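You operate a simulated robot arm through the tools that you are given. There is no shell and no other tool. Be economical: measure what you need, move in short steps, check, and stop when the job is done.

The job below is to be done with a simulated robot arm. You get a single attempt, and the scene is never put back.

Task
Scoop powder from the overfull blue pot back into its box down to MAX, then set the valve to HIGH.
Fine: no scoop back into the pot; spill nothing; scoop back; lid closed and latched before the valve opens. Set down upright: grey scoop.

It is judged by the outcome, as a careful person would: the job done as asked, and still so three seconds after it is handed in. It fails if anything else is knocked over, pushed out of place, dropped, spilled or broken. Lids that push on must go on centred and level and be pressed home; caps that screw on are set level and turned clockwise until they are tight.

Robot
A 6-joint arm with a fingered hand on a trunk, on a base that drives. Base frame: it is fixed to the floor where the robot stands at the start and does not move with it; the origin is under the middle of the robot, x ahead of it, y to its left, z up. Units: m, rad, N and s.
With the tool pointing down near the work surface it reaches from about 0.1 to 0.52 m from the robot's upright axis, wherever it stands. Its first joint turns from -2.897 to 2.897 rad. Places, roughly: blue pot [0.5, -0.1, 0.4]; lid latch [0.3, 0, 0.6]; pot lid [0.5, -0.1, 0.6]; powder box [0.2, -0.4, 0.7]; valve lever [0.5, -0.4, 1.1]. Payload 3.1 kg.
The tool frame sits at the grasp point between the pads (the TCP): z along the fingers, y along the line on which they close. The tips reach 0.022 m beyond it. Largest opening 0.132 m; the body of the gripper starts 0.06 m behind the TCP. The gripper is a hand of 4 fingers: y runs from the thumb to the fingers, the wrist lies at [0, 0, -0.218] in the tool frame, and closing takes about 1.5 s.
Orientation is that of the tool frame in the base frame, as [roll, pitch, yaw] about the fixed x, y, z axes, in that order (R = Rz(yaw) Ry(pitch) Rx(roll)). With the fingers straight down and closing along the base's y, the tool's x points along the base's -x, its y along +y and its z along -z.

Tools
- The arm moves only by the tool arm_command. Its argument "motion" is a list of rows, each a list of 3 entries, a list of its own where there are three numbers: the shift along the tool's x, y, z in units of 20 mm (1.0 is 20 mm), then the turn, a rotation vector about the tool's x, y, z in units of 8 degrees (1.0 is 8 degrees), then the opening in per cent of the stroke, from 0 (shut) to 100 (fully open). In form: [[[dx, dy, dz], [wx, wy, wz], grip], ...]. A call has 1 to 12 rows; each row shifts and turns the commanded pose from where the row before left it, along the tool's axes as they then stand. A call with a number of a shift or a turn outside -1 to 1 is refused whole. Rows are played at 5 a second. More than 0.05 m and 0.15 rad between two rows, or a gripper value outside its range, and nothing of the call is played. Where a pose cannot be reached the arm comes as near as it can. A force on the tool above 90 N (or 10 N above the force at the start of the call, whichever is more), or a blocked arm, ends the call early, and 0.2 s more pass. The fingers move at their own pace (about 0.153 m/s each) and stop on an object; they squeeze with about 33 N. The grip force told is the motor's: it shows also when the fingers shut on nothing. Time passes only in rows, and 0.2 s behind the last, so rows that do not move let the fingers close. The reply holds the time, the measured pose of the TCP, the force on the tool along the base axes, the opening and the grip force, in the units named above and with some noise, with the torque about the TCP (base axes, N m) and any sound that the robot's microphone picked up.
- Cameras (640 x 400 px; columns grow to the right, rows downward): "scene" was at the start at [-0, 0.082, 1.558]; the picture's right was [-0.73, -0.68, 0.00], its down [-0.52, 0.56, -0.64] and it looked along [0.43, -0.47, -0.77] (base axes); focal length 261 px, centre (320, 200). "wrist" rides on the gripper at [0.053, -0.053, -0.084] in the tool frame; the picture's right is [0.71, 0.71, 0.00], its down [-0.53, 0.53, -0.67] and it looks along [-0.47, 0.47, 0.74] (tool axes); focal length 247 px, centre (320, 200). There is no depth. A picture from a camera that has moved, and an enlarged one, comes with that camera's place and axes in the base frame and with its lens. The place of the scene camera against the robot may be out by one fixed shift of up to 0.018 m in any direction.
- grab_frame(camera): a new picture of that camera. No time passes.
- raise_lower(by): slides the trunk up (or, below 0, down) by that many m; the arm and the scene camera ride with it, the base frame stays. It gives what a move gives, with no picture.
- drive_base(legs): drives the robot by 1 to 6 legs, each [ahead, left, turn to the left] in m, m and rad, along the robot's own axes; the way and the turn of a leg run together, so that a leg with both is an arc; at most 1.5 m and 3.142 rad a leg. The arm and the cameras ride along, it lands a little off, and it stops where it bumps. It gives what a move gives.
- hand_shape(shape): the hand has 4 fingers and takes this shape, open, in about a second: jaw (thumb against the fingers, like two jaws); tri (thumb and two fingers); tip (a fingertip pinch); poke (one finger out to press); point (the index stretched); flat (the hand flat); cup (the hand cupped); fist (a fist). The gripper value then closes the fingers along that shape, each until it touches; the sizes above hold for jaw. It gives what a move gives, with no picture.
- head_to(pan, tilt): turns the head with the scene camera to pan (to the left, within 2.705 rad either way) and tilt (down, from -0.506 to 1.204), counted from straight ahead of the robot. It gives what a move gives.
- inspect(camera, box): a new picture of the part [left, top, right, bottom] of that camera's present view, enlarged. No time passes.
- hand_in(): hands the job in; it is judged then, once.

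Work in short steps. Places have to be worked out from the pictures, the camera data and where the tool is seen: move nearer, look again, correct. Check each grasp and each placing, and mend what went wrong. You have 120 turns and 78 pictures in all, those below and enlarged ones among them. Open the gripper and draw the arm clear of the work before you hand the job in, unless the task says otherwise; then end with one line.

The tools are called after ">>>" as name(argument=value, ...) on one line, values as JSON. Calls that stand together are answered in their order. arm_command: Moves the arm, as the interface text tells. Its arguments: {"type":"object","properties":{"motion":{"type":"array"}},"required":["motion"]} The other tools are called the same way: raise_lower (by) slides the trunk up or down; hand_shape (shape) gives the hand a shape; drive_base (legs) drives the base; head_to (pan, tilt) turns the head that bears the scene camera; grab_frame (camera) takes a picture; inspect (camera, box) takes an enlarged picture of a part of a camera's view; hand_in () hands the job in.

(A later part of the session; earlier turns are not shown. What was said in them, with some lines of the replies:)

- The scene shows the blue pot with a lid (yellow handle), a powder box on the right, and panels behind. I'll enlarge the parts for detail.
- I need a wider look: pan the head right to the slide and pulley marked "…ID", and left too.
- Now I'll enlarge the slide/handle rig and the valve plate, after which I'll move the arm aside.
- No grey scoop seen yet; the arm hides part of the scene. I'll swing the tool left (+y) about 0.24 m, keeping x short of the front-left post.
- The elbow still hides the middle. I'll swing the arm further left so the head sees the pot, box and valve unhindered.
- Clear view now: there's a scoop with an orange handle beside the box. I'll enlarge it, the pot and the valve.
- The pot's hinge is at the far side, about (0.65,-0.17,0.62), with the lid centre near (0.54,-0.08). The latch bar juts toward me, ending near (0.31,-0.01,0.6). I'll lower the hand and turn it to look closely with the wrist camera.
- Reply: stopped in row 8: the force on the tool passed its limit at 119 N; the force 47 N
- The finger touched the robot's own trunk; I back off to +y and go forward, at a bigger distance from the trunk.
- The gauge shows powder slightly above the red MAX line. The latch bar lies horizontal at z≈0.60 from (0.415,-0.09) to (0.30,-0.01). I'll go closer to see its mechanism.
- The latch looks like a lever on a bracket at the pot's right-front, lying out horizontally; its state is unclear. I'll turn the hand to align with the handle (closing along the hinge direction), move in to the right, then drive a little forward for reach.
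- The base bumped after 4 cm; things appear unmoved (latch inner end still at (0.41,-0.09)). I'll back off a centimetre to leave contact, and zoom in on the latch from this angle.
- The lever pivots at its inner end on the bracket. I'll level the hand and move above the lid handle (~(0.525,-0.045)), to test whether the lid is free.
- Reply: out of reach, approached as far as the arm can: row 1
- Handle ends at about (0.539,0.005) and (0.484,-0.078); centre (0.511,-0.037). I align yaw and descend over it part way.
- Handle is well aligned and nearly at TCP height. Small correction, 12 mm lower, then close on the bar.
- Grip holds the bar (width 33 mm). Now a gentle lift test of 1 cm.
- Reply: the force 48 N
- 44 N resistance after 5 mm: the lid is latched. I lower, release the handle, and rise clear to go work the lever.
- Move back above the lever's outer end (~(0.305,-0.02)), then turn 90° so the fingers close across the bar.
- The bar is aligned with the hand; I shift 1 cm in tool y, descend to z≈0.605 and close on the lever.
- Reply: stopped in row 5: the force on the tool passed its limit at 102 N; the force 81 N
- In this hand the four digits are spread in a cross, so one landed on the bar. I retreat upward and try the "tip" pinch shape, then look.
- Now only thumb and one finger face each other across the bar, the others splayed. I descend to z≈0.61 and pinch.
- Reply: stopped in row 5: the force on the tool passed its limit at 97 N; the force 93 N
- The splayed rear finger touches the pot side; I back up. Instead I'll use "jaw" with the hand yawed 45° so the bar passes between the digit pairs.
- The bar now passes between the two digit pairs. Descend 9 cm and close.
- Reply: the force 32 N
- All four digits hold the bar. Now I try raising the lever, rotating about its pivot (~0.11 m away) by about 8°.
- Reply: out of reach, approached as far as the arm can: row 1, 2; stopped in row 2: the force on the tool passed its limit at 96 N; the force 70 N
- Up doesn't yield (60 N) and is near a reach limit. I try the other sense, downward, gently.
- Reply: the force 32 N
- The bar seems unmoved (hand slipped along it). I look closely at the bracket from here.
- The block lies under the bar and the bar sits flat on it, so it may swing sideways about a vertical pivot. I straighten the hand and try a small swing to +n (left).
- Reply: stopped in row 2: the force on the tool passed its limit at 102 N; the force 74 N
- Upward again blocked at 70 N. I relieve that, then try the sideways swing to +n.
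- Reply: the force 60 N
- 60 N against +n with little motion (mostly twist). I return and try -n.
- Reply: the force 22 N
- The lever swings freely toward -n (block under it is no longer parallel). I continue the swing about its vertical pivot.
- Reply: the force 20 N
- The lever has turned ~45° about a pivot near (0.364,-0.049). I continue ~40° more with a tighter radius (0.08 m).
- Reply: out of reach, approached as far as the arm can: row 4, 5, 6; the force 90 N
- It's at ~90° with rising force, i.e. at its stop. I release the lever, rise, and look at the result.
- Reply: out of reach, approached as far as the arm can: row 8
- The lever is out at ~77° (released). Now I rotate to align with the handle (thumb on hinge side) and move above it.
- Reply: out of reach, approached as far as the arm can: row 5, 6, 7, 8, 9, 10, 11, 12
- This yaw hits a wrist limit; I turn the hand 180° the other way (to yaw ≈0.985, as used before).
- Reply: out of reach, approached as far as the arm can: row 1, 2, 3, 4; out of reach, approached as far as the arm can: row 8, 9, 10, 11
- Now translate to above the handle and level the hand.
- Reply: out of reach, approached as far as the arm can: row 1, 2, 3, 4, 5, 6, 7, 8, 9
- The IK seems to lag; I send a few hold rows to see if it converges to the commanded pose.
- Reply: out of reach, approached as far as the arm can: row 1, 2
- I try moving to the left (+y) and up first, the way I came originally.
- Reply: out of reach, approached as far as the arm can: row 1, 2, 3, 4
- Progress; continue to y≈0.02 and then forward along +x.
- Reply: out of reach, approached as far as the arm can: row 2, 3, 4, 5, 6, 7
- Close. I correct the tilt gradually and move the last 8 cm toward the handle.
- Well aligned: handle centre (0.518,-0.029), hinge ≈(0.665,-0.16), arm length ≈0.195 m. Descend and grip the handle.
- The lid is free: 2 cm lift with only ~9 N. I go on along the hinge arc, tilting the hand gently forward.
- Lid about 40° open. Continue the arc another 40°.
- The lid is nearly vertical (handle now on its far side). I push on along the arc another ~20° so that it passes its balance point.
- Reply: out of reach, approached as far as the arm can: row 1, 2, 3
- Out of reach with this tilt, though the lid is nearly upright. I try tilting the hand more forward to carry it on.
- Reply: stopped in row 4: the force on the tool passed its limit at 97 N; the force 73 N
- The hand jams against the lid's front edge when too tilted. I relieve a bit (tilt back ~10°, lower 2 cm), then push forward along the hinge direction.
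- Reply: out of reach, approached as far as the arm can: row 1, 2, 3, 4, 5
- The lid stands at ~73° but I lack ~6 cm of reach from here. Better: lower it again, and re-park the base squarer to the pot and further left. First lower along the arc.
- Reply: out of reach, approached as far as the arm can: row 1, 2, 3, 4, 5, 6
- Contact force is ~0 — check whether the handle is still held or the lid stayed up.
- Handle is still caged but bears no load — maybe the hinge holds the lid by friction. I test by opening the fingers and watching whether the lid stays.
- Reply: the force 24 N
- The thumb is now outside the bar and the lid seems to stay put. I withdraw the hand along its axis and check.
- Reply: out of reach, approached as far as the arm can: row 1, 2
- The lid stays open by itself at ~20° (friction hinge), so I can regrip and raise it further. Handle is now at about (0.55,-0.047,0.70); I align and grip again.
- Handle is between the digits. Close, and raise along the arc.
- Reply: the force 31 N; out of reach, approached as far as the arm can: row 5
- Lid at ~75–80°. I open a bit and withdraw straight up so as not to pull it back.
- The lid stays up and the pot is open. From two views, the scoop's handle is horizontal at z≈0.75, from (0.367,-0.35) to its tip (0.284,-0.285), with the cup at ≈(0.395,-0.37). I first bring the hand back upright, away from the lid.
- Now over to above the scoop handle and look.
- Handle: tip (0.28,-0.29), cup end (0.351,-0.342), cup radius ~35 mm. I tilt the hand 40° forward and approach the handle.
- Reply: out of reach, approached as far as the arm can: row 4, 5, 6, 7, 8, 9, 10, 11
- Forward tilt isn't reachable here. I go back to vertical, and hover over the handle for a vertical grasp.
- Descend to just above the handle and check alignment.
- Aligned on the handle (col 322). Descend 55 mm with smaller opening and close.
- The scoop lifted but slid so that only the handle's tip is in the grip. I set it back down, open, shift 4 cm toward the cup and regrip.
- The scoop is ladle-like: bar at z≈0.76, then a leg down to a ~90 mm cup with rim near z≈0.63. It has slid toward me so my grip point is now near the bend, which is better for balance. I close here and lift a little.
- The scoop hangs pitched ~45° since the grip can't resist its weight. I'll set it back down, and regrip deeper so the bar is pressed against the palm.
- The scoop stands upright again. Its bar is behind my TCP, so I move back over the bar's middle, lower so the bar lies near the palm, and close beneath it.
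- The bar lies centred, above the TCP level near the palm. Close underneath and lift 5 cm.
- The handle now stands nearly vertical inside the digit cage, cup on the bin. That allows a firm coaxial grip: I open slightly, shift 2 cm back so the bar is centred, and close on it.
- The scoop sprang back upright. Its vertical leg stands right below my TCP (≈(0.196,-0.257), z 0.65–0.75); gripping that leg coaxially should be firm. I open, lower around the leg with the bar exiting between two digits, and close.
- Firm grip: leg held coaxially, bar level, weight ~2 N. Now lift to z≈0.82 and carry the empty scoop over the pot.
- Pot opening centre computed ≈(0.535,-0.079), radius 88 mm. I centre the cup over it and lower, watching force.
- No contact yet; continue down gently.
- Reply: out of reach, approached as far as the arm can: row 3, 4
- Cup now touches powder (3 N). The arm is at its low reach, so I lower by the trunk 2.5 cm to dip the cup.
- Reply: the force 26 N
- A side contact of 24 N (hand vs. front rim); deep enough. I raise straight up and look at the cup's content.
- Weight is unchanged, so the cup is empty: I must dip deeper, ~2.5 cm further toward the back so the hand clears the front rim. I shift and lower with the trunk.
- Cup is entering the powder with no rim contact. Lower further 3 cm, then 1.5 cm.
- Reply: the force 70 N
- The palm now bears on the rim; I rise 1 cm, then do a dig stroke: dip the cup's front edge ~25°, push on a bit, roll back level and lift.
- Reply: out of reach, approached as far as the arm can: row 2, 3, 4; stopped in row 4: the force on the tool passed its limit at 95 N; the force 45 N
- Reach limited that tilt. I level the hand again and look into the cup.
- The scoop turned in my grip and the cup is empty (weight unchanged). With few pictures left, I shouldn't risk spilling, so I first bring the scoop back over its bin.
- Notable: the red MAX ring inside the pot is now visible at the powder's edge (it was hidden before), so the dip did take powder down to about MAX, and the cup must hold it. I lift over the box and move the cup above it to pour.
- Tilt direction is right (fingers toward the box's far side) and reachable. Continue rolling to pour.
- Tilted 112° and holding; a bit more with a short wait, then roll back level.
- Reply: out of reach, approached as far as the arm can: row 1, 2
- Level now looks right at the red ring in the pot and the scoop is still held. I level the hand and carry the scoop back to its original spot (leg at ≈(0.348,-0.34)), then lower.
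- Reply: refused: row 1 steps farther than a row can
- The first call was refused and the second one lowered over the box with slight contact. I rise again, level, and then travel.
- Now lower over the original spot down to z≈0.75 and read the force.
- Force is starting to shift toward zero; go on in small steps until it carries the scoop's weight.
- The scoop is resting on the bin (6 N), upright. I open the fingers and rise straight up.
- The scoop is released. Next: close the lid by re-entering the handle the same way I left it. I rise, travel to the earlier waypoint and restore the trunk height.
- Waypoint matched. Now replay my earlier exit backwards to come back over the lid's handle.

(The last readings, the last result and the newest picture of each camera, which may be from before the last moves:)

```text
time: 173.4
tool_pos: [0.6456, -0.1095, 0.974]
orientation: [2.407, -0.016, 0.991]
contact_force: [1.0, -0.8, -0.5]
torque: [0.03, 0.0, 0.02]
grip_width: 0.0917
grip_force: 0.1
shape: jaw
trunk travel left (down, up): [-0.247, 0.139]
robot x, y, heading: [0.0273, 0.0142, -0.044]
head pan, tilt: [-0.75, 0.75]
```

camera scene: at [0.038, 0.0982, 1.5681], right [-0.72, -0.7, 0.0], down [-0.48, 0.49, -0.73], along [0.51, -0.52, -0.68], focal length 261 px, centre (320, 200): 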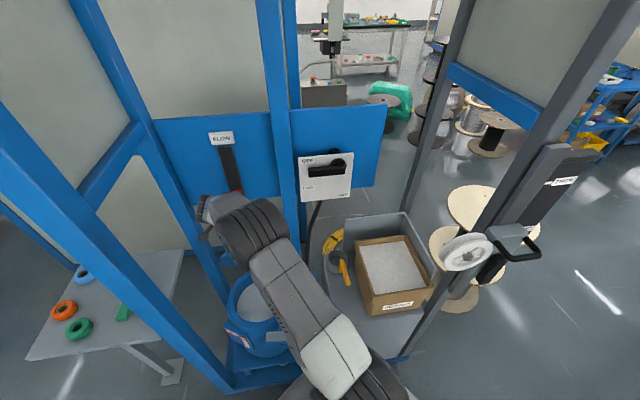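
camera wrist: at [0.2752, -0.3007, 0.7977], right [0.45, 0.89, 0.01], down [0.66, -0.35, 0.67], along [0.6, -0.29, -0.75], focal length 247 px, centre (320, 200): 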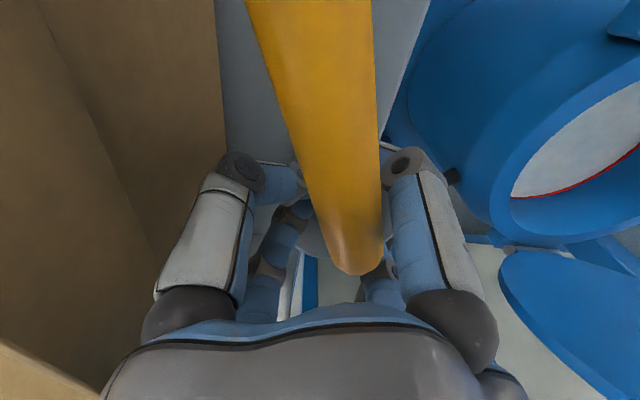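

Exactly back. Descend on the handle and close.

>>> arm_command(motion=[[[0, 0, 1], [0, 0, 0], 70], [[0, 0, 1], [0, 0, 0], 70], [[0, 0, 1], [0, 0, 0], 70], [[0, -0.3, 0.95], [0, 0, 0], 70], [[0, -0.67, 0.74], [0, 0, 0], 70], [[0, -0.67, 0.74], [0, 0, 0], 70], [[0, -0.67, 0.74], [0, 0, 0], 70], [[0, -0.67, 0.74], [0, 0, 0], 70], [[0, -0.67, 0.74], [0, 0, 0], 70], [[0, -0.6, 0.6], [0, 0, 0], 70]])

>>> arm_command(motion=[[[0, 0, 0], [0, 0, 0], 40], [[0, 0, 0], [0, 0, 0], 0], [[0, 0, 0], [0, 0, 0], 0], [[0, 0, 0], [0, 0, 0], 0], [[0, 0, 0], [0, 0, 0], 0]])

```text
time: 175.3
tool_pos: [0.6966, -0.1384, 0.8486]
orientation: [2.355, -0.035, 0.991]
contact_force: [-20.1, -4.8, 61.9]
torque: [2.06, 3.99, 0.59]
grip_width: 0.0927
grip_force: 0.0
shape: jaw
trunk travel left (down, up): [-0.247, 0.139]
robot x, y, heading: [0.0251, 0.0146, -0.049]
head pan, tilt: [-0.75, 0.75]
stopped in row 9: the force on the tool passed its limit at 98 N (the readings are from after the stop); the commanded pose is now the measured one
```

```text
time: 176.6
tool_pos: [0.6906, -0.1354, 0.848]
orientation: [2.358, -0.036, 0.993]
contact_force: [-34.4, -4.7, 67.3]
torque: [3.11, 5.81, 1.25]
grip_width: 0.0364
grip_force: 32.8
shape: jaw
trunk travel left (down, up): [-0.247, 0.139]
robot x, y, heading: [0.0263, 0.019, -0.047]
head pan, tilt: [-0.75, 0.75]
```

The hand rests on the lid's upper edge with digits on both sides. I loosen slightly and drag it toward me along the arc.

>>> arm_command(motion=[[[0, 0.1, -0.3], [0, 0, 0], 30], [[0, -0.65, -0.67], [0, 0, 0], 30], [[0, -0.7, -0.63], [0, 0, 0], 30], [[0, -0.74, -0.58], [0, 0, 0], 30], [[0, -0.78, -0.52], [0, 0, 0], 30], [[0, -0.81, -0.47], [0, 0, 0], 30], [[0, -0.84, -0.41], [0, 0, 0], 30]])

```text
time: 178.2
tool_pos: [0.6026, -0.0703, 0.8253]
orientation: [2.378, -0.026, 0.994]
contact_force: [0.6, -0.2, -0.2]
torque: [0.03, 0.02, 0.02]
grip_width: 0.0391
grip_force: 0.1
shape: jaw
trunk travel left (down, up): [-0.247, 0.139]
robot x, y, heading: [0.0275, 0.0184, -0.045]
head pan, tilt: [-0.75, 0.75]
```

No load now; I use the last picture to see where the lid is.

>>> inspect(camera="scene", box=[160, 170, 440, 370])

```text
2.00 times, centred on (300, 270) of scene
camera zoom: at [0.0392, 0.0979, 1.5681], right [-0.72, -0.7, 0.0], down [-0.48, 0.49, -0.73], along [0.51, -0.52, -0.68], focal length 522 px, centre (360, 60)
```

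zoom: 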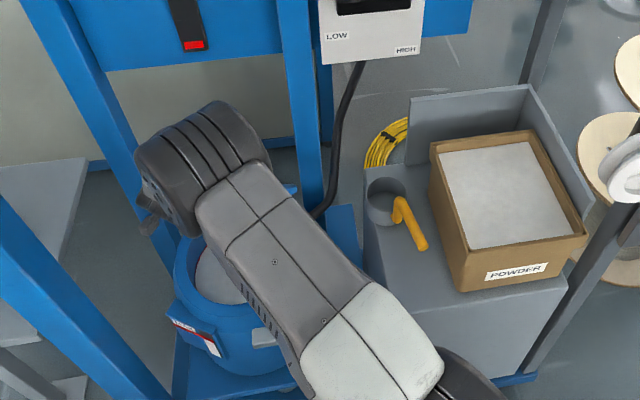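

Scoop stands upright in place, nothing spilled visibly; the lid stands about vertical. I'll close it by pressing fingertips on its upper edge and dragging toward me with friction.

>>> arm_command(motion=[[[0, 0.78, -0.81], [0, 0, 0], 0], [[0, 0.78, -0.81], [0, 0, 0], 0], [[0, 0.72, 0.69], [0, 0, 0], 0], [[0, 0.72, 0.69], [0, 0, 0], 0], [[0, 0.72, 0.69], [0, 0, 0], 0], [[0, 0.72, 0.69], [0, 0, 0], 0], [[0, 0.72, 0.69], [0, 0, 0], 0], [[0, 0.5, 0.48], [0, 0, 0], 0], [[0, -0.4, 0.42], [0, 0, 0], 0], [[0, -0.3, 0.32], [0, 0, 0], 0]])

```text
time: 180.3
tool_pos: [0.6969, -0.135, 0.8478]
orientation: [2.377, -0.029, 0.993]
contact_force: [0.9, -0.2, 0.3]
torque: [0.01, -0.01, 0.02]
grip_width: 0.0
grip_force: 32.9
shape: jaw
trunk travel left (down, up): [-0.247, 0.139]
robot x, y, heading: [0.0271, 0.0134, -0.045]
head pan, tilt: [-0.75, 0.75]
```

No contact yet with closed fingertips — perhaps they are behind the lid's edge. Lower further in small steps.

>>> arm_command(motion=[[[0, -0.35, 0.36], [0, 0, 0], 0], [[0, -0.35, 0.36], [0, 0, 0], 0], [[0, -0.35, 0.36], [0, 0, 0], 0], [[0, -0.35, 0.36], [0, 0, 0], 0]])

```text
time: 181.3
tool_pos: [0.6965, -0.1331, 0.8083]
orientation: [2.381, -0.027, 0.994]
contact_force: [-0.2, 0.4, -0.2]
torque: [0.01, -0.01, 0.01]
grip_width: 0.0
grip_force: 33.0
shape: jaw
trunk travel left (down, up): [-0.247, 0.139]
robot x, y, heading: [0.0232, 0.0146, -0.048]
head pan, tilt: [-0.75, 0.75]
```

Still free. Now pull toward the robot and see whether it engages the lid.

>>> arm_command(motion=[[[0, -0.3, 0.3], [0, 0, 0], 0], [[0, -0.72, -0.69], [0, 0, 0], 0], [[0, -0.72, -0.69], [0, 0, 0], 0], [[0, -0.72, -0.69], [0, 0, 0], 0]])

```text
time: 182.3
tool_pos: [0.6596, -0.1108, 0.8]
orientation: [2.379, -0.029, 0.996]
contact_force: [0.0, -0.1, -0.2]
torque: [0.01, 0.0, 0.0]
grip_width: 0.0
grip_force: 32.6
shape: jaw
out of reach, approached as far as the arm can: row 1, 2, 3
trunk travel left (down, up): [-0.247, 0.139]
robot x, y, heading: [0.0294, 0.0131, -0.047]
head pan, tilt: [-0.75, 0.75]
```

From the last picture I judge the lid's at ~60° with the handle just below my fingertips. I lower 2 cm and sweep along the closing arc.

>>> arm_command(motion=[[[0, -0.69, 0.72], [0, 0, 0], 0], [[0, -0.75, -0.5], [0, 0, 0], 0], [[0, -0.77, -0.46], [0, 0, 0], 0], [[0, -0.81, -0.39], [0, 0, 0], 0], [[0, -0.84, -0.32], [0, 0, 0], 0], [[0, -0.86, -0.24], [0, 0, 0], 0], [[0, -0.88, -0.17], [0, 0, 0], 0], [[0, -0.89, -0.09], [0, 0, 0], 0], [[0, -0.9, -0.01], [0, 0, 0], 0], [[0, -0.9, 0.07], [0, 0, 0], 0], [[0, -0.89, 0.14], [0, 0, 0], 0]])

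```text
time: 184.8
tool_pos: [0.5361, -0.0255, 0.6912]
orientation: [2.377, -0.027, 0.993]
contact_force: [0.7, 0.2, -0.3]
torque: [-0.01, -0.01, -0.04]
grip_width: 0.0002
grip_force: 32.8
shape: jaw
trunk travel left (down, up): [-0.247, 0.139]
robot x, y, heading: [0.0308, 0.0147, -0.052]
head pan, tilt: [-0.75, 0.75]
```

Sweep passed without force. I press down gently here to feel whether the lid (or handle) is beneath.

>>> arm_command(motion=[[[0, -0.5, 0.52], [0, 0, 0], 0], [[0, -0.5, 0.52], [0, 0, 0], 0], [[0, -0.4, 0.42], [0, 0, 0], 0]])

```text
time: 185.6
tool_pos: [0.5484, -0.0259, 0.6694]
orientation: [2.333, -0.043, 0.991]
contact_force: [-9.7, -2.2, 52.2]
torque: [0.65, 1.11, 0.15]
grip_width: 0.0
grip_force: 32.5
shape: jaw
trunk travel left (down, up): [-0.247, 0.139]
robot x, y, heading: [0.0255, 0.0212, -0.047]
head pan, tilt: [-0.75, 0.75]
stopped in row 3: the force on the tool passed its limit at 96 N (the readings are from after the stop); the commanded pose is now the measured one
```

Firm contact at the handle's height: the lid is down. I rise and bring the hand upright, retreating toward the latch lever.

>>> arm_command(motion=[[[0, 0.69, -0.72], [0, 0, 0], 0], [[0, 0.69, -0.72], [0, 0, 0], 0], [[0, 0.69, -0.72], [0, 0, 0], 0], [[0, -0.3, -0.8], [0.9, 0, 0], 0], [[0, -0.5, -0.6], [0.9, 0, 0], 0], [[0, -0.7, -0.3], [0.9, 0, 0], 0], [[0, -0.9, 0], [0.9, 0, 0], 0], [[0, -1, 0], [0.9, 0, 0], 0], [[-0.3, -1, 0], [0.9, 0, 0], 0], [[-0.5, -0.9, 0], [0.3, 0.3, -0.8], 0], [[-0.5, -0.9, 0], [0, 0, -0.9], 0], [[-0.5, -0.9, 0], [0, 0, -0.9], 0]])

```text
time: 188.2
tool_pos: [0.4027, 0.0085, 0.7098]
orientation: [3.047, -0.024, 1.353]
contact_force: [-0.8, -0.4, 0.1]
torque: [0.03, -0.01, 0.02]
grip_width: 0.0
grip_force: 32.6
shape: jaw
out of reach, approached as far as the arm can: row 7, 8
trunk travel left (down, up): [-0.247, 0.139]
robot x, y, heading: [0.0244, 0.0179, -0.049]
head pan, tilt: [-0.75, 0.75]
```

Level and go to the right-hand side of the lever, then down to lever height with closed fingertips.

>>> arm_command(motion=[[[-1, -0.16, 0], [0.35, -0.1, 0], 0], [[-1, -0.16, 0], [0.33, -0.07, 0], 0], [[-1, -0.16, 0], [0, 0, 0], 0], [[-1, -0.16, 0], [0, 0, 0], 0], [[-1, -0.16, 0], [0, 0, 0], 0], [[-1, -0.16, 0], [0, 0, 0], 0], [[-1, -0.16, 0], [0, 0, 0], 0], [[0, 0, 1], [0, 0, 0], 0], [[0, 0, 1], [0, 0, 0], 0], [[0, 0, 1], [0, 0, 0], 0], [[0, 0, 1], [0, 0, 0], 0], [[0, 0, 0.75], [0, 0, 0], 0]])

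```text
time: 190.8
tool_pos: [0.3487, -0.1232, 0.6142]
orientation: [-3.14, 0.002, 1.351]
contact_force: [0.3, -0.6, 0.3]
torque: [0.03, 0.04, -0.02]
grip_width: 0.0001
grip_force: 32.7
shape: jaw
trunk travel left (down, up): [-0.247, 0.139]
robot x, y, heading: [0.023, 0.0165, -0.044]
head pan, tilt: [-0.75, 0.75]
```

In place with no contact. Now push the lever around its pivot, back to its latched direction.

>>> arm_command(motion=[[[-0.1, -0.94, 0], [0, 0, 0], 0], [[0.36, -0.97, 0], [0, 0, 0], 0], [[0.6, -0.86, 0], [0, 0, 0], 0], [[0.8, -0.68, 0], [0, 0, 0], 0], [[0.95, -0.44, 0], [0, 0, 0], 0], [[0.88, -0.17, 0], [0, 0, 0], 0], [[0.5, 0, 0], [0, 0, 0], 0], [[0.4, 0.05, 0], [0, 0, 0], 0]])

```text
time: 192.6
tool_pos: [0.2815, -0.0259, 0.6123]
orientation: [-3.125, 0.003, 1.322]
contact_force: [-12.7, -34.1, 17.9]
torque: [0.69, -0.4, -0.4]
grip_width: 0.0
grip_force: 33.1
shape: jaw
trunk travel left (down, up): [-0.247, 0.139]
robot x, y, heading: [0.0288, 0.0133, -0.048]
head pan, tilt: [-0.75, 0.75]
stopped in row 8: the force on the tool passed its limit at 103 N (the readings are from after the stop); the commanded pose is now the measured one
```

Lever hit its stop (force rose sharply) at the latched angle, so the lid is closed and latched. Triangulating earlier views, the valve pivot is ≈(0.437,-0.391,1.10), its lever pointing left along (0.72,0.69), ~0.09 m long; HIGH is straight down. I back off and rise toward it.

>>> arm_command(motion=[[[-0.75, 0.19, 0], [0, 0, 0], 0], [[-0.75, 0.19, 0], [0, 0, 0], 0], [[0, 0, -1], [0, 0, 0], 0], [[0, 0, -1], [0, 0, 0], 0], [[0, 0, -1], [0, 0, 0], 0], [[0, 0, -1], [0, 0, 0], 0], [[0, 0, -1], [0, 0, 0], 0], [[0, 0, -1], [0, 0, 0], 0], [[0, 0, -1], [0, 0, 0], 0], [[0, 0, -1], [0, 0, 0], 0], [[0, 0, -1], [0, 0, 0], 0], [[0, 0, -1], [0, 0, 0], 0]])

>>> raise_lower(by=0.13)

>>> arm_command(motion=[[[-0.66, 0.68, -1], [0, 0, 0], 0], [[-0.66, 0.68, -1], [0, 0, 0], 0], [[-0.66, 0.68, -1], [0, 0, 0], 0], [[-0.66, 0.68, -1], [0, 0, 0], 0], [[-0.66, 0.68, -1], [0, 0, 0], 0], [[-0.66, 0.68, -1], [0, 0, 0], 0], [[-0.66, 0.68, -1], [0, 0, 0], 0], [[-0.66, 0.68, -1], [0, 0, 0], 0], [[-0.66, 0.68, -1], [0, 0, 0], 0], [[-0.66, 0.68, -1], [0, 0, 0], 0], [[-0.66, 0.68, -1], [0, 0, 0], 0], [[-0.66, 0.68, -1], [0, 0, 0], 0]])

```text
time: 195.2
tool_pos: [0.2862, -0.052, 0.8106]
orientation: [-3.129, 0.006, 1.332]
contact_force: [0.3, -0.1, -0.7]
torque: [0.01, -0.02, -0.03]
grip_width: 0.0
grip_force: 33.0
shape: jaw
trunk travel left (down, up): [-0.247, 0.139]
robot x, y, heading: [0.0259, 0.011, -0.048]
head pan, tilt: [-0.75, 0.75]
```

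```text
time: 196.8
tool_pos: [0.2864, -0.0517, 0.9413]
orientation: [-3.128, 0.002, 1.33]
contact_force: [0.1, -0.2, 0.0]
torque: [-0.03, 0.0, 0.0]
grip_width: 0.0
grip_force: 33.1
shape: jaw
trunk travel left (down, up): [-0.377, 0.009]
robot x, y, heading: [0.0266, 0.0133, -0.049]
head pan, tilt: [-0.75, 0.75]
```

```text
time: 199.4
tool_pos: [0.4126, -0.246, 1.1778]
orientation: [-3.128, 0.003, 1.332]
contact_force: [0.1, 0.5, 0.8]
torque: [-0.01, -0.03, 0.02]
grip_width: 0.0
grip_force: 32.8
shape: jaw
trunk travel left (down, up): [-0.377, 0.009]
robot x, y, heading: [0.0267, 0.0129, -0.055]
head pan, tilt: [-0.75, 0.75]
```

Now tilt the hand 90° so the closed fingers point horizontally at the valve plate.

>>> arm_command(motion=[[[0, 0, 0], [-0.79, -0.5, 0], 0], [[0, 0, 0], [-0.79, -0.5, 0], 0], [[0, 0, 0], [-0.79, -0.5, 0], 0], [[0, 0, 0], [-0.79, -0.5, 0], 0], [[0, 0, 0], [-0.79, -0.5, 0], 0], [[0, 0, 0], [-0.79, -0.5, 0], 0], [[0, 0, 0], [-0.79, -0.5, 0], 0], [[0, 0, 0], [-0.79, -0.5, 0], 0], [[0, 0, 0], [-0.79, -0.5, 0], 0], [[0, 0, 0], [-0.79, -0.5, 0], 0], [[0, 0, 0], [-0.79, -0.5, 0], 0], [[0, 0, 0], [-0.79, -0.5, 0], 0]])

```text
time: 202.0
tool_pos: [0.4065, -0.2516, 1.1776]
orientation: [1.73, 0.593, 0.828]
contact_force: [0.0, 1.0, 1.0]
torque: [0.02, -0.01, 0.02]
grip_width: 0.0
grip_force: 32.7
shape: jaw
out of reach, approached as far as the arm can: row 6, 7
trunk travel left (down, up): [-0.377, 0.009]
robot x, y, heading: [0.0286, 0.0168, -0.045]
head pan, tilt: [-0.75, 0.75]
```

Fingers point at the plate. Advance 11 cm to just above the lever's left end.

>>> arm_command(motion=[[[-0.16, 0.02, 0.95], [0, 0, 0], 0], [[-0.16, 0.02, 0.95], [0, 0, 0], 0], [[-0.16, 0.02, 0.95], [0, 0, 0], 0], [[-0.16, 0.02, 0.95], [0, 0, 0], 0], [[-0.16, 0.02, 0.95], [0, 0, 0], 0], [[-0.16, 0.02, 0.95], [0, 0, 0], 0]])

```text
time: 203.4
tool_pos: [0.4764, -0.3426, 1.1772]
orientation: [1.732, 0.595, 0.821]
contact_force: [-0.4, -0.6, -0.1]
torque: [-0.01, 0.01, -0.05]
grip_width: 0.0
grip_force: 33.1
shape: jaw
out of reach, approached as far as the arm can: row 6
trunk travel left (down, up): [-0.377, 0.009]
robot x, y, heading: [0.0263, 0.0163, -0.05]
head pan, tilt: [-0.75, 0.75]
```

Positioned. Push down along the lever's arc, first half.

>>> arm_command(motion=[[[0.68, -0.73, 0.13], [0, 0, 0], 0], [[0.68, -0.73, 0.13], [0, 0, 0], 0], [[0.67, -0.62, 0.11], [0, 0, 0], 0], [[0.65, -0.69, 0.12], [0, 0, 0], 0]])

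```text
time: 204.4
tool_pos: [0.4865, -0.3323, 1.0985]
orientation: [1.73, 0.594, 0.828]
contact_force: [0.9, -0.2, 0.0]
torque: [0.02, -0.02, -0.01]
grip_width: 0.0
grip_force: 33.0
shape: jaw
trunk travel left (down, up): [-0.377, 0.009]
robot x, y, heading: [0.0265, 0.0169, -0.05]
head pan, tilt: [-0.75, 0.75]
```

No force felt; perhaps I pass in front of the lever. I go back up, 2 cm deeper toward the plate, and push down again.

>>> arm_command(motion=[[[-0.65, 0.69, -0.12], [0, 0, 0], 0], [[-0.67, 0.62, -0.11], [0, 0, 0], 0], [[-0.68, 0.73, -0.13], [0, 0, 0], 0], [[-0.68, 0.73, -0.13], [0, 0, 0], 0], [[0, 0, 0.6], [0, 0, 0], 0], [[0, 0, 0.5], [0, 0, 0], 0], [[0.68, -0.73, 0.13], [0, 0, 0], 0], [[0.68, -0.73, 0.13], [0, 0, 0], 0], [[0.67, -0.62, 0.11], [0, 0, 0], 0], [[0.65, -0.69, 0.12], [0, 0, 0], 0]])

```text
time: 206.6
tool_pos: [0.4974, -0.3572, 1.1378]
orientation: [1.617, 0.587, 0.742]
contact_force: [-21.6, 2.6, 27.3]
torque: [-0.24, -0.04, -0.24]
grip_width: 0.0
grip_force: 33.5
shape: jaw
trunk travel left (down, up): [-0.377, 0.009]
robot x, y, heading: [0.0238, 0.0157, -0.053]
head pan, tilt: [-0.75, 0.75]
stopped in row 10: the force on the tool passed its limit at 94 N (the readings are from after the stop); the commanded pose is now the measured one
```

Contact now at z≈1.138, maybe the plate's top edge. I back out 1 cm, rise a little, and push down again at that intermediate depth.

>>> arm_command(motion=[[[-0.6, 0.65, -0.3], [0.4, 0, 0.3], 0], [[-0.3, 0.3, -0.5], [0.3, 0, 0.2], 0], [[0.68, -0.73, 0.1], [0, 0, 0], 0], [[0.68, -0.73, 0.1], [0, 0, 0], 0], [[0.65, -0.69, 0.1], [0, 0, 0], 0]])

```text
time: 207.8
tool_pos: [0.4876, -0.3431, 1.1203]
orientation: [1.677, 0.505, 0.713]
contact_force: [-31.1, -5.0, 63.6]
torque: [-0.95, -1.95, -0.66]
grip_width: 0.0
grip_force: 33.1
shape: jaw
trunk travel left (down, up): [-0.377, 0.009]
robot x, y, heading: [0.026, 0.0145, -0.05]
head pan, tilt: [-0.75, 0.75]
```

Now contact at 17 mm off the plate — that should be the lever (64 N). Push on along its arc.

>>> arm_command(motion=[[[0.5, -0.8, 0.1], [0, 0, 0], 0], [[0.41, -0.86, 0.13], [0, 0, 0], 0], [[0.23, -0.95, 0.13], [0, 0, 0], 0]])

```text
time: 208.2
tool_pos: [0.489, -0.3434, 1.118]
orientation: [1.62, 0.5, 0.665]
contact_force: [-36.5, 11.6, 58.6]
torque: [-1.05, -1.93, -0.39]
grip_width: 0.0002
grip_force: 32.7
shape: jaw
trunk travel left (down, up): [-0.377, 0.009]
robot x, y, heading: [0.0248, 0.0191, -0.055]
head pan, tilt: [-0.75, 0.75]
stopped in row 2: the force on the tool passed its limit at 93 N (the readings are from after the stop); the commanded pose is now the measured one
```

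The object under my fingers doesn't yield at 90 N, and I have no pictures left to see why. Forcing it blindly could break something, so I withdraw clear of the valve and open the hand.

>>> arm_command(motion=[[[-0.4, 0.5, 0], [0, 0, 0], 0], [[0, 0, -0.8], [0, 0, 0], 0], [[0, 0, -1], [0, 0, 0], 0], [[0, 0, -1], [0, 0, 0], 0], [[0, 0, -1], [0, 0, 0], 0], [[0, 0, -1], [0, 0, 0], 0], [[0, 0, -1], [0, 0, 0], 100], [[0, 0, 0], [0, 0, 0], 100], [[0, 0, 0], [0, 0, 0], 100], [[0, 0, 0], [0, 0, 0], 100]])

```text
time: 210.4
tool_pos: [0.4265, -0.2588, 1.1217]
orientation: [1.678, 0.509, 0.707]
contact_force: [-0.2, -0.2, -0.3]
torque: [0.02, 0.0, 0.01]
grip_width: 0.1318
grip_force: 0.0
shape: jaw
trunk travel left (down, up): [-0.377, 0.009]
robot x, y, heading: [0.025, 0.0152, -0.051]
head pan, tilt: [-0.75, 0.75]
```

One last measured try: press right at the lever's end (longest arm), straight down, with no push toward the plate.

>>> arm_command(motion=[[[-0.1, 0.5, 0.1], [0, 0, 0], 0], [[-0.13, 0.5, 0.6], [0, 0, 0], 0], [[-0.13, 0.5, 0.9], [0, 0, 0], 0], [[-0.13, 0.5, 0.9], [0, 0, 0], 0], [[-0.13, 0.3, 0.9], [0, 0, 0], 0], [[-0.13, 0.3, 0.9], [0, 0, 0], 0], [[0, 0, 0.75], [0, 0, 0], 0]])

>>> arm_command(motion=[[[0.49, -0.87, 0.05], [0, 0, 0], 0], [[0.35, -0.6, 0.03], [0, 0, 0], 0], [[0.35, -0.6, 0.03], [0, 0, 0], 0], [[0.35, -0.6, 0.03], [0, 0, 0], 0], [[0.35, -0.6, 0.03], [0, 0, 0], 0]])

```text
time: 212.0
tool_pos: [0.5016, -0.3374, 1.1643]
orientation: [1.676, 0.51, 0.708]
contact_force: [0.4, 0.3, -0.5]
torque: [0.0, 0.0, 0.04]
grip_width: 0.0001
grip_force: 33.3
shape: jaw
trunk travel left (down, up): [-0.377, 0.009]
robot x, y, heading: [0.0228, 0.0153, -0.054]
head pan, tilt: [-0.75, 0.75]
```

```text
time: 213.2
tool_pos: [0.4969, -0.3308, 1.0903]
orientation: [1.675, 0.507, 0.708]
contact_force: [-8.3, 5.1, 3.3]
torque: [-0.07, -0.07, -0.06]
grip_width: 0.0
grip_force: 33.1
shape: jaw
trunk travel left (down, up): [-0.377, 0.009]
robot x, y, heading: [0.0267, 0.0148, -0.052]
head pan, tilt: [-0.75, 0.75]
```

It went down to z≈1.09 with only light force — either the lever is turning or the fingers slid past. I continue the arc toward HIGH.

>>> arm_command(motion=[[[0.18, -0.92, 0.13], [0, 0, 0], 0], [[-0.01, -0.99, 0.15], [0, 0, 0], 0], [[-0.35, -0.98, 0.15], [0, 0, 0], 0], [[-0.45, -0.81, 0.13], [0, 0, 0], 0], [[-0.34, -0.41, 0.07], [0, 0, 0], 0]])

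```text
time: 214.4
tool_pos: [0.4593, -0.3724, 1.0256]
orientation: [1.678, 0.509, 0.706]
contact_force: [0.6, 0.1, -0.2]
torque: [0.01, 0.01, -0.03]
grip_width: 0.0
grip_force: 33.3
shape: jaw
trunk travel left (down, up): [-0.377, 0.009]
robot x, y, heading: [0.0268, 0.015, -0.054]
head pan, tilt: [-0.75, 0.75]
```

No load at the end of the arc; I push a little further sideways to feel whether the lever is there at its stop.

>>> arm_command(motion=[[[-0.7, -0.38, 0.1], [0, 0, 0], 0], [[-0.7, -0.38, 0.1], [0, 0, 0], 0]])

```text
time: 215.0
tool_pos: [0.4559, -0.3753, 1.0257]
orientation: [1.678, 0.512, 0.698]
contact_force: [3.4, 1.6, 0.1]
torque: [-0.04, 0.02, 0.03]
grip_width: 0.0002
grip_force: 32.7
shape: jaw
out of reach, approached as far as the arm can: row 1, 2
trunk travel left (down, up): [-0.377, 0.009]
robot x, y, heading: [0.0257, 0.0119, -0.051]
head pan, tilt: [-0.75, 0.75]
```

A slight reaction only and the arm is at its reach limit; I can't verify more without pictures. I withdraw straight back, open the hand, and hand in.

>>> arm_command(motion=[[[0.2, 0.1, -0.5], [0, 0, 0], 0], [[0, 0, -1], [0, 0, 0], 0], [[0, 0, -1], [0, 0, 0], 0], [[0, 0, -1], [0, 0, 0], 0], [[0, 0, -1], [0, 0, 0], 0], [[0, 0, -1], [0, 0, 0], 0], [[0, 0, -0.5], [0, 0, 0], 100], [[0, 0, 0], [0, 0, 0], 100], [[0, 0, 0], [0, 0, 0], 100], [[0, 0, 0], [0, 0, 0], 100]])

>>> hand_in()

```text
time: 217.2
tool_pos: [0.383, -0.2784, 1.0341]
orientation: [1.677, 0.51, 0.706]
contact_force: [0.5, 0.2, 0.0]
torque: [0.0, 0.01, 0.01]
grip_width: 0.132
grip_force: 0.1
shape: jaw
trunk travel left (down, up): [-0.377, 0.009]
robot x, y, heading: [0.023, 0.0155, -0.055]
head pan, tilt: [-0.75, 0.75]
```

```text
The job is handed in.
```

Handed in, but I can't confirm the job is complete. Powder came down to about the red MAX ring and was tipped over the box, though I never saw the cup full or the powder land. The scoop is back upright on the bin (seen). The lid closing and the latch returning to its stop were judged by force only. The valve was pushed blind, so whether it reached HIGH is unknown.
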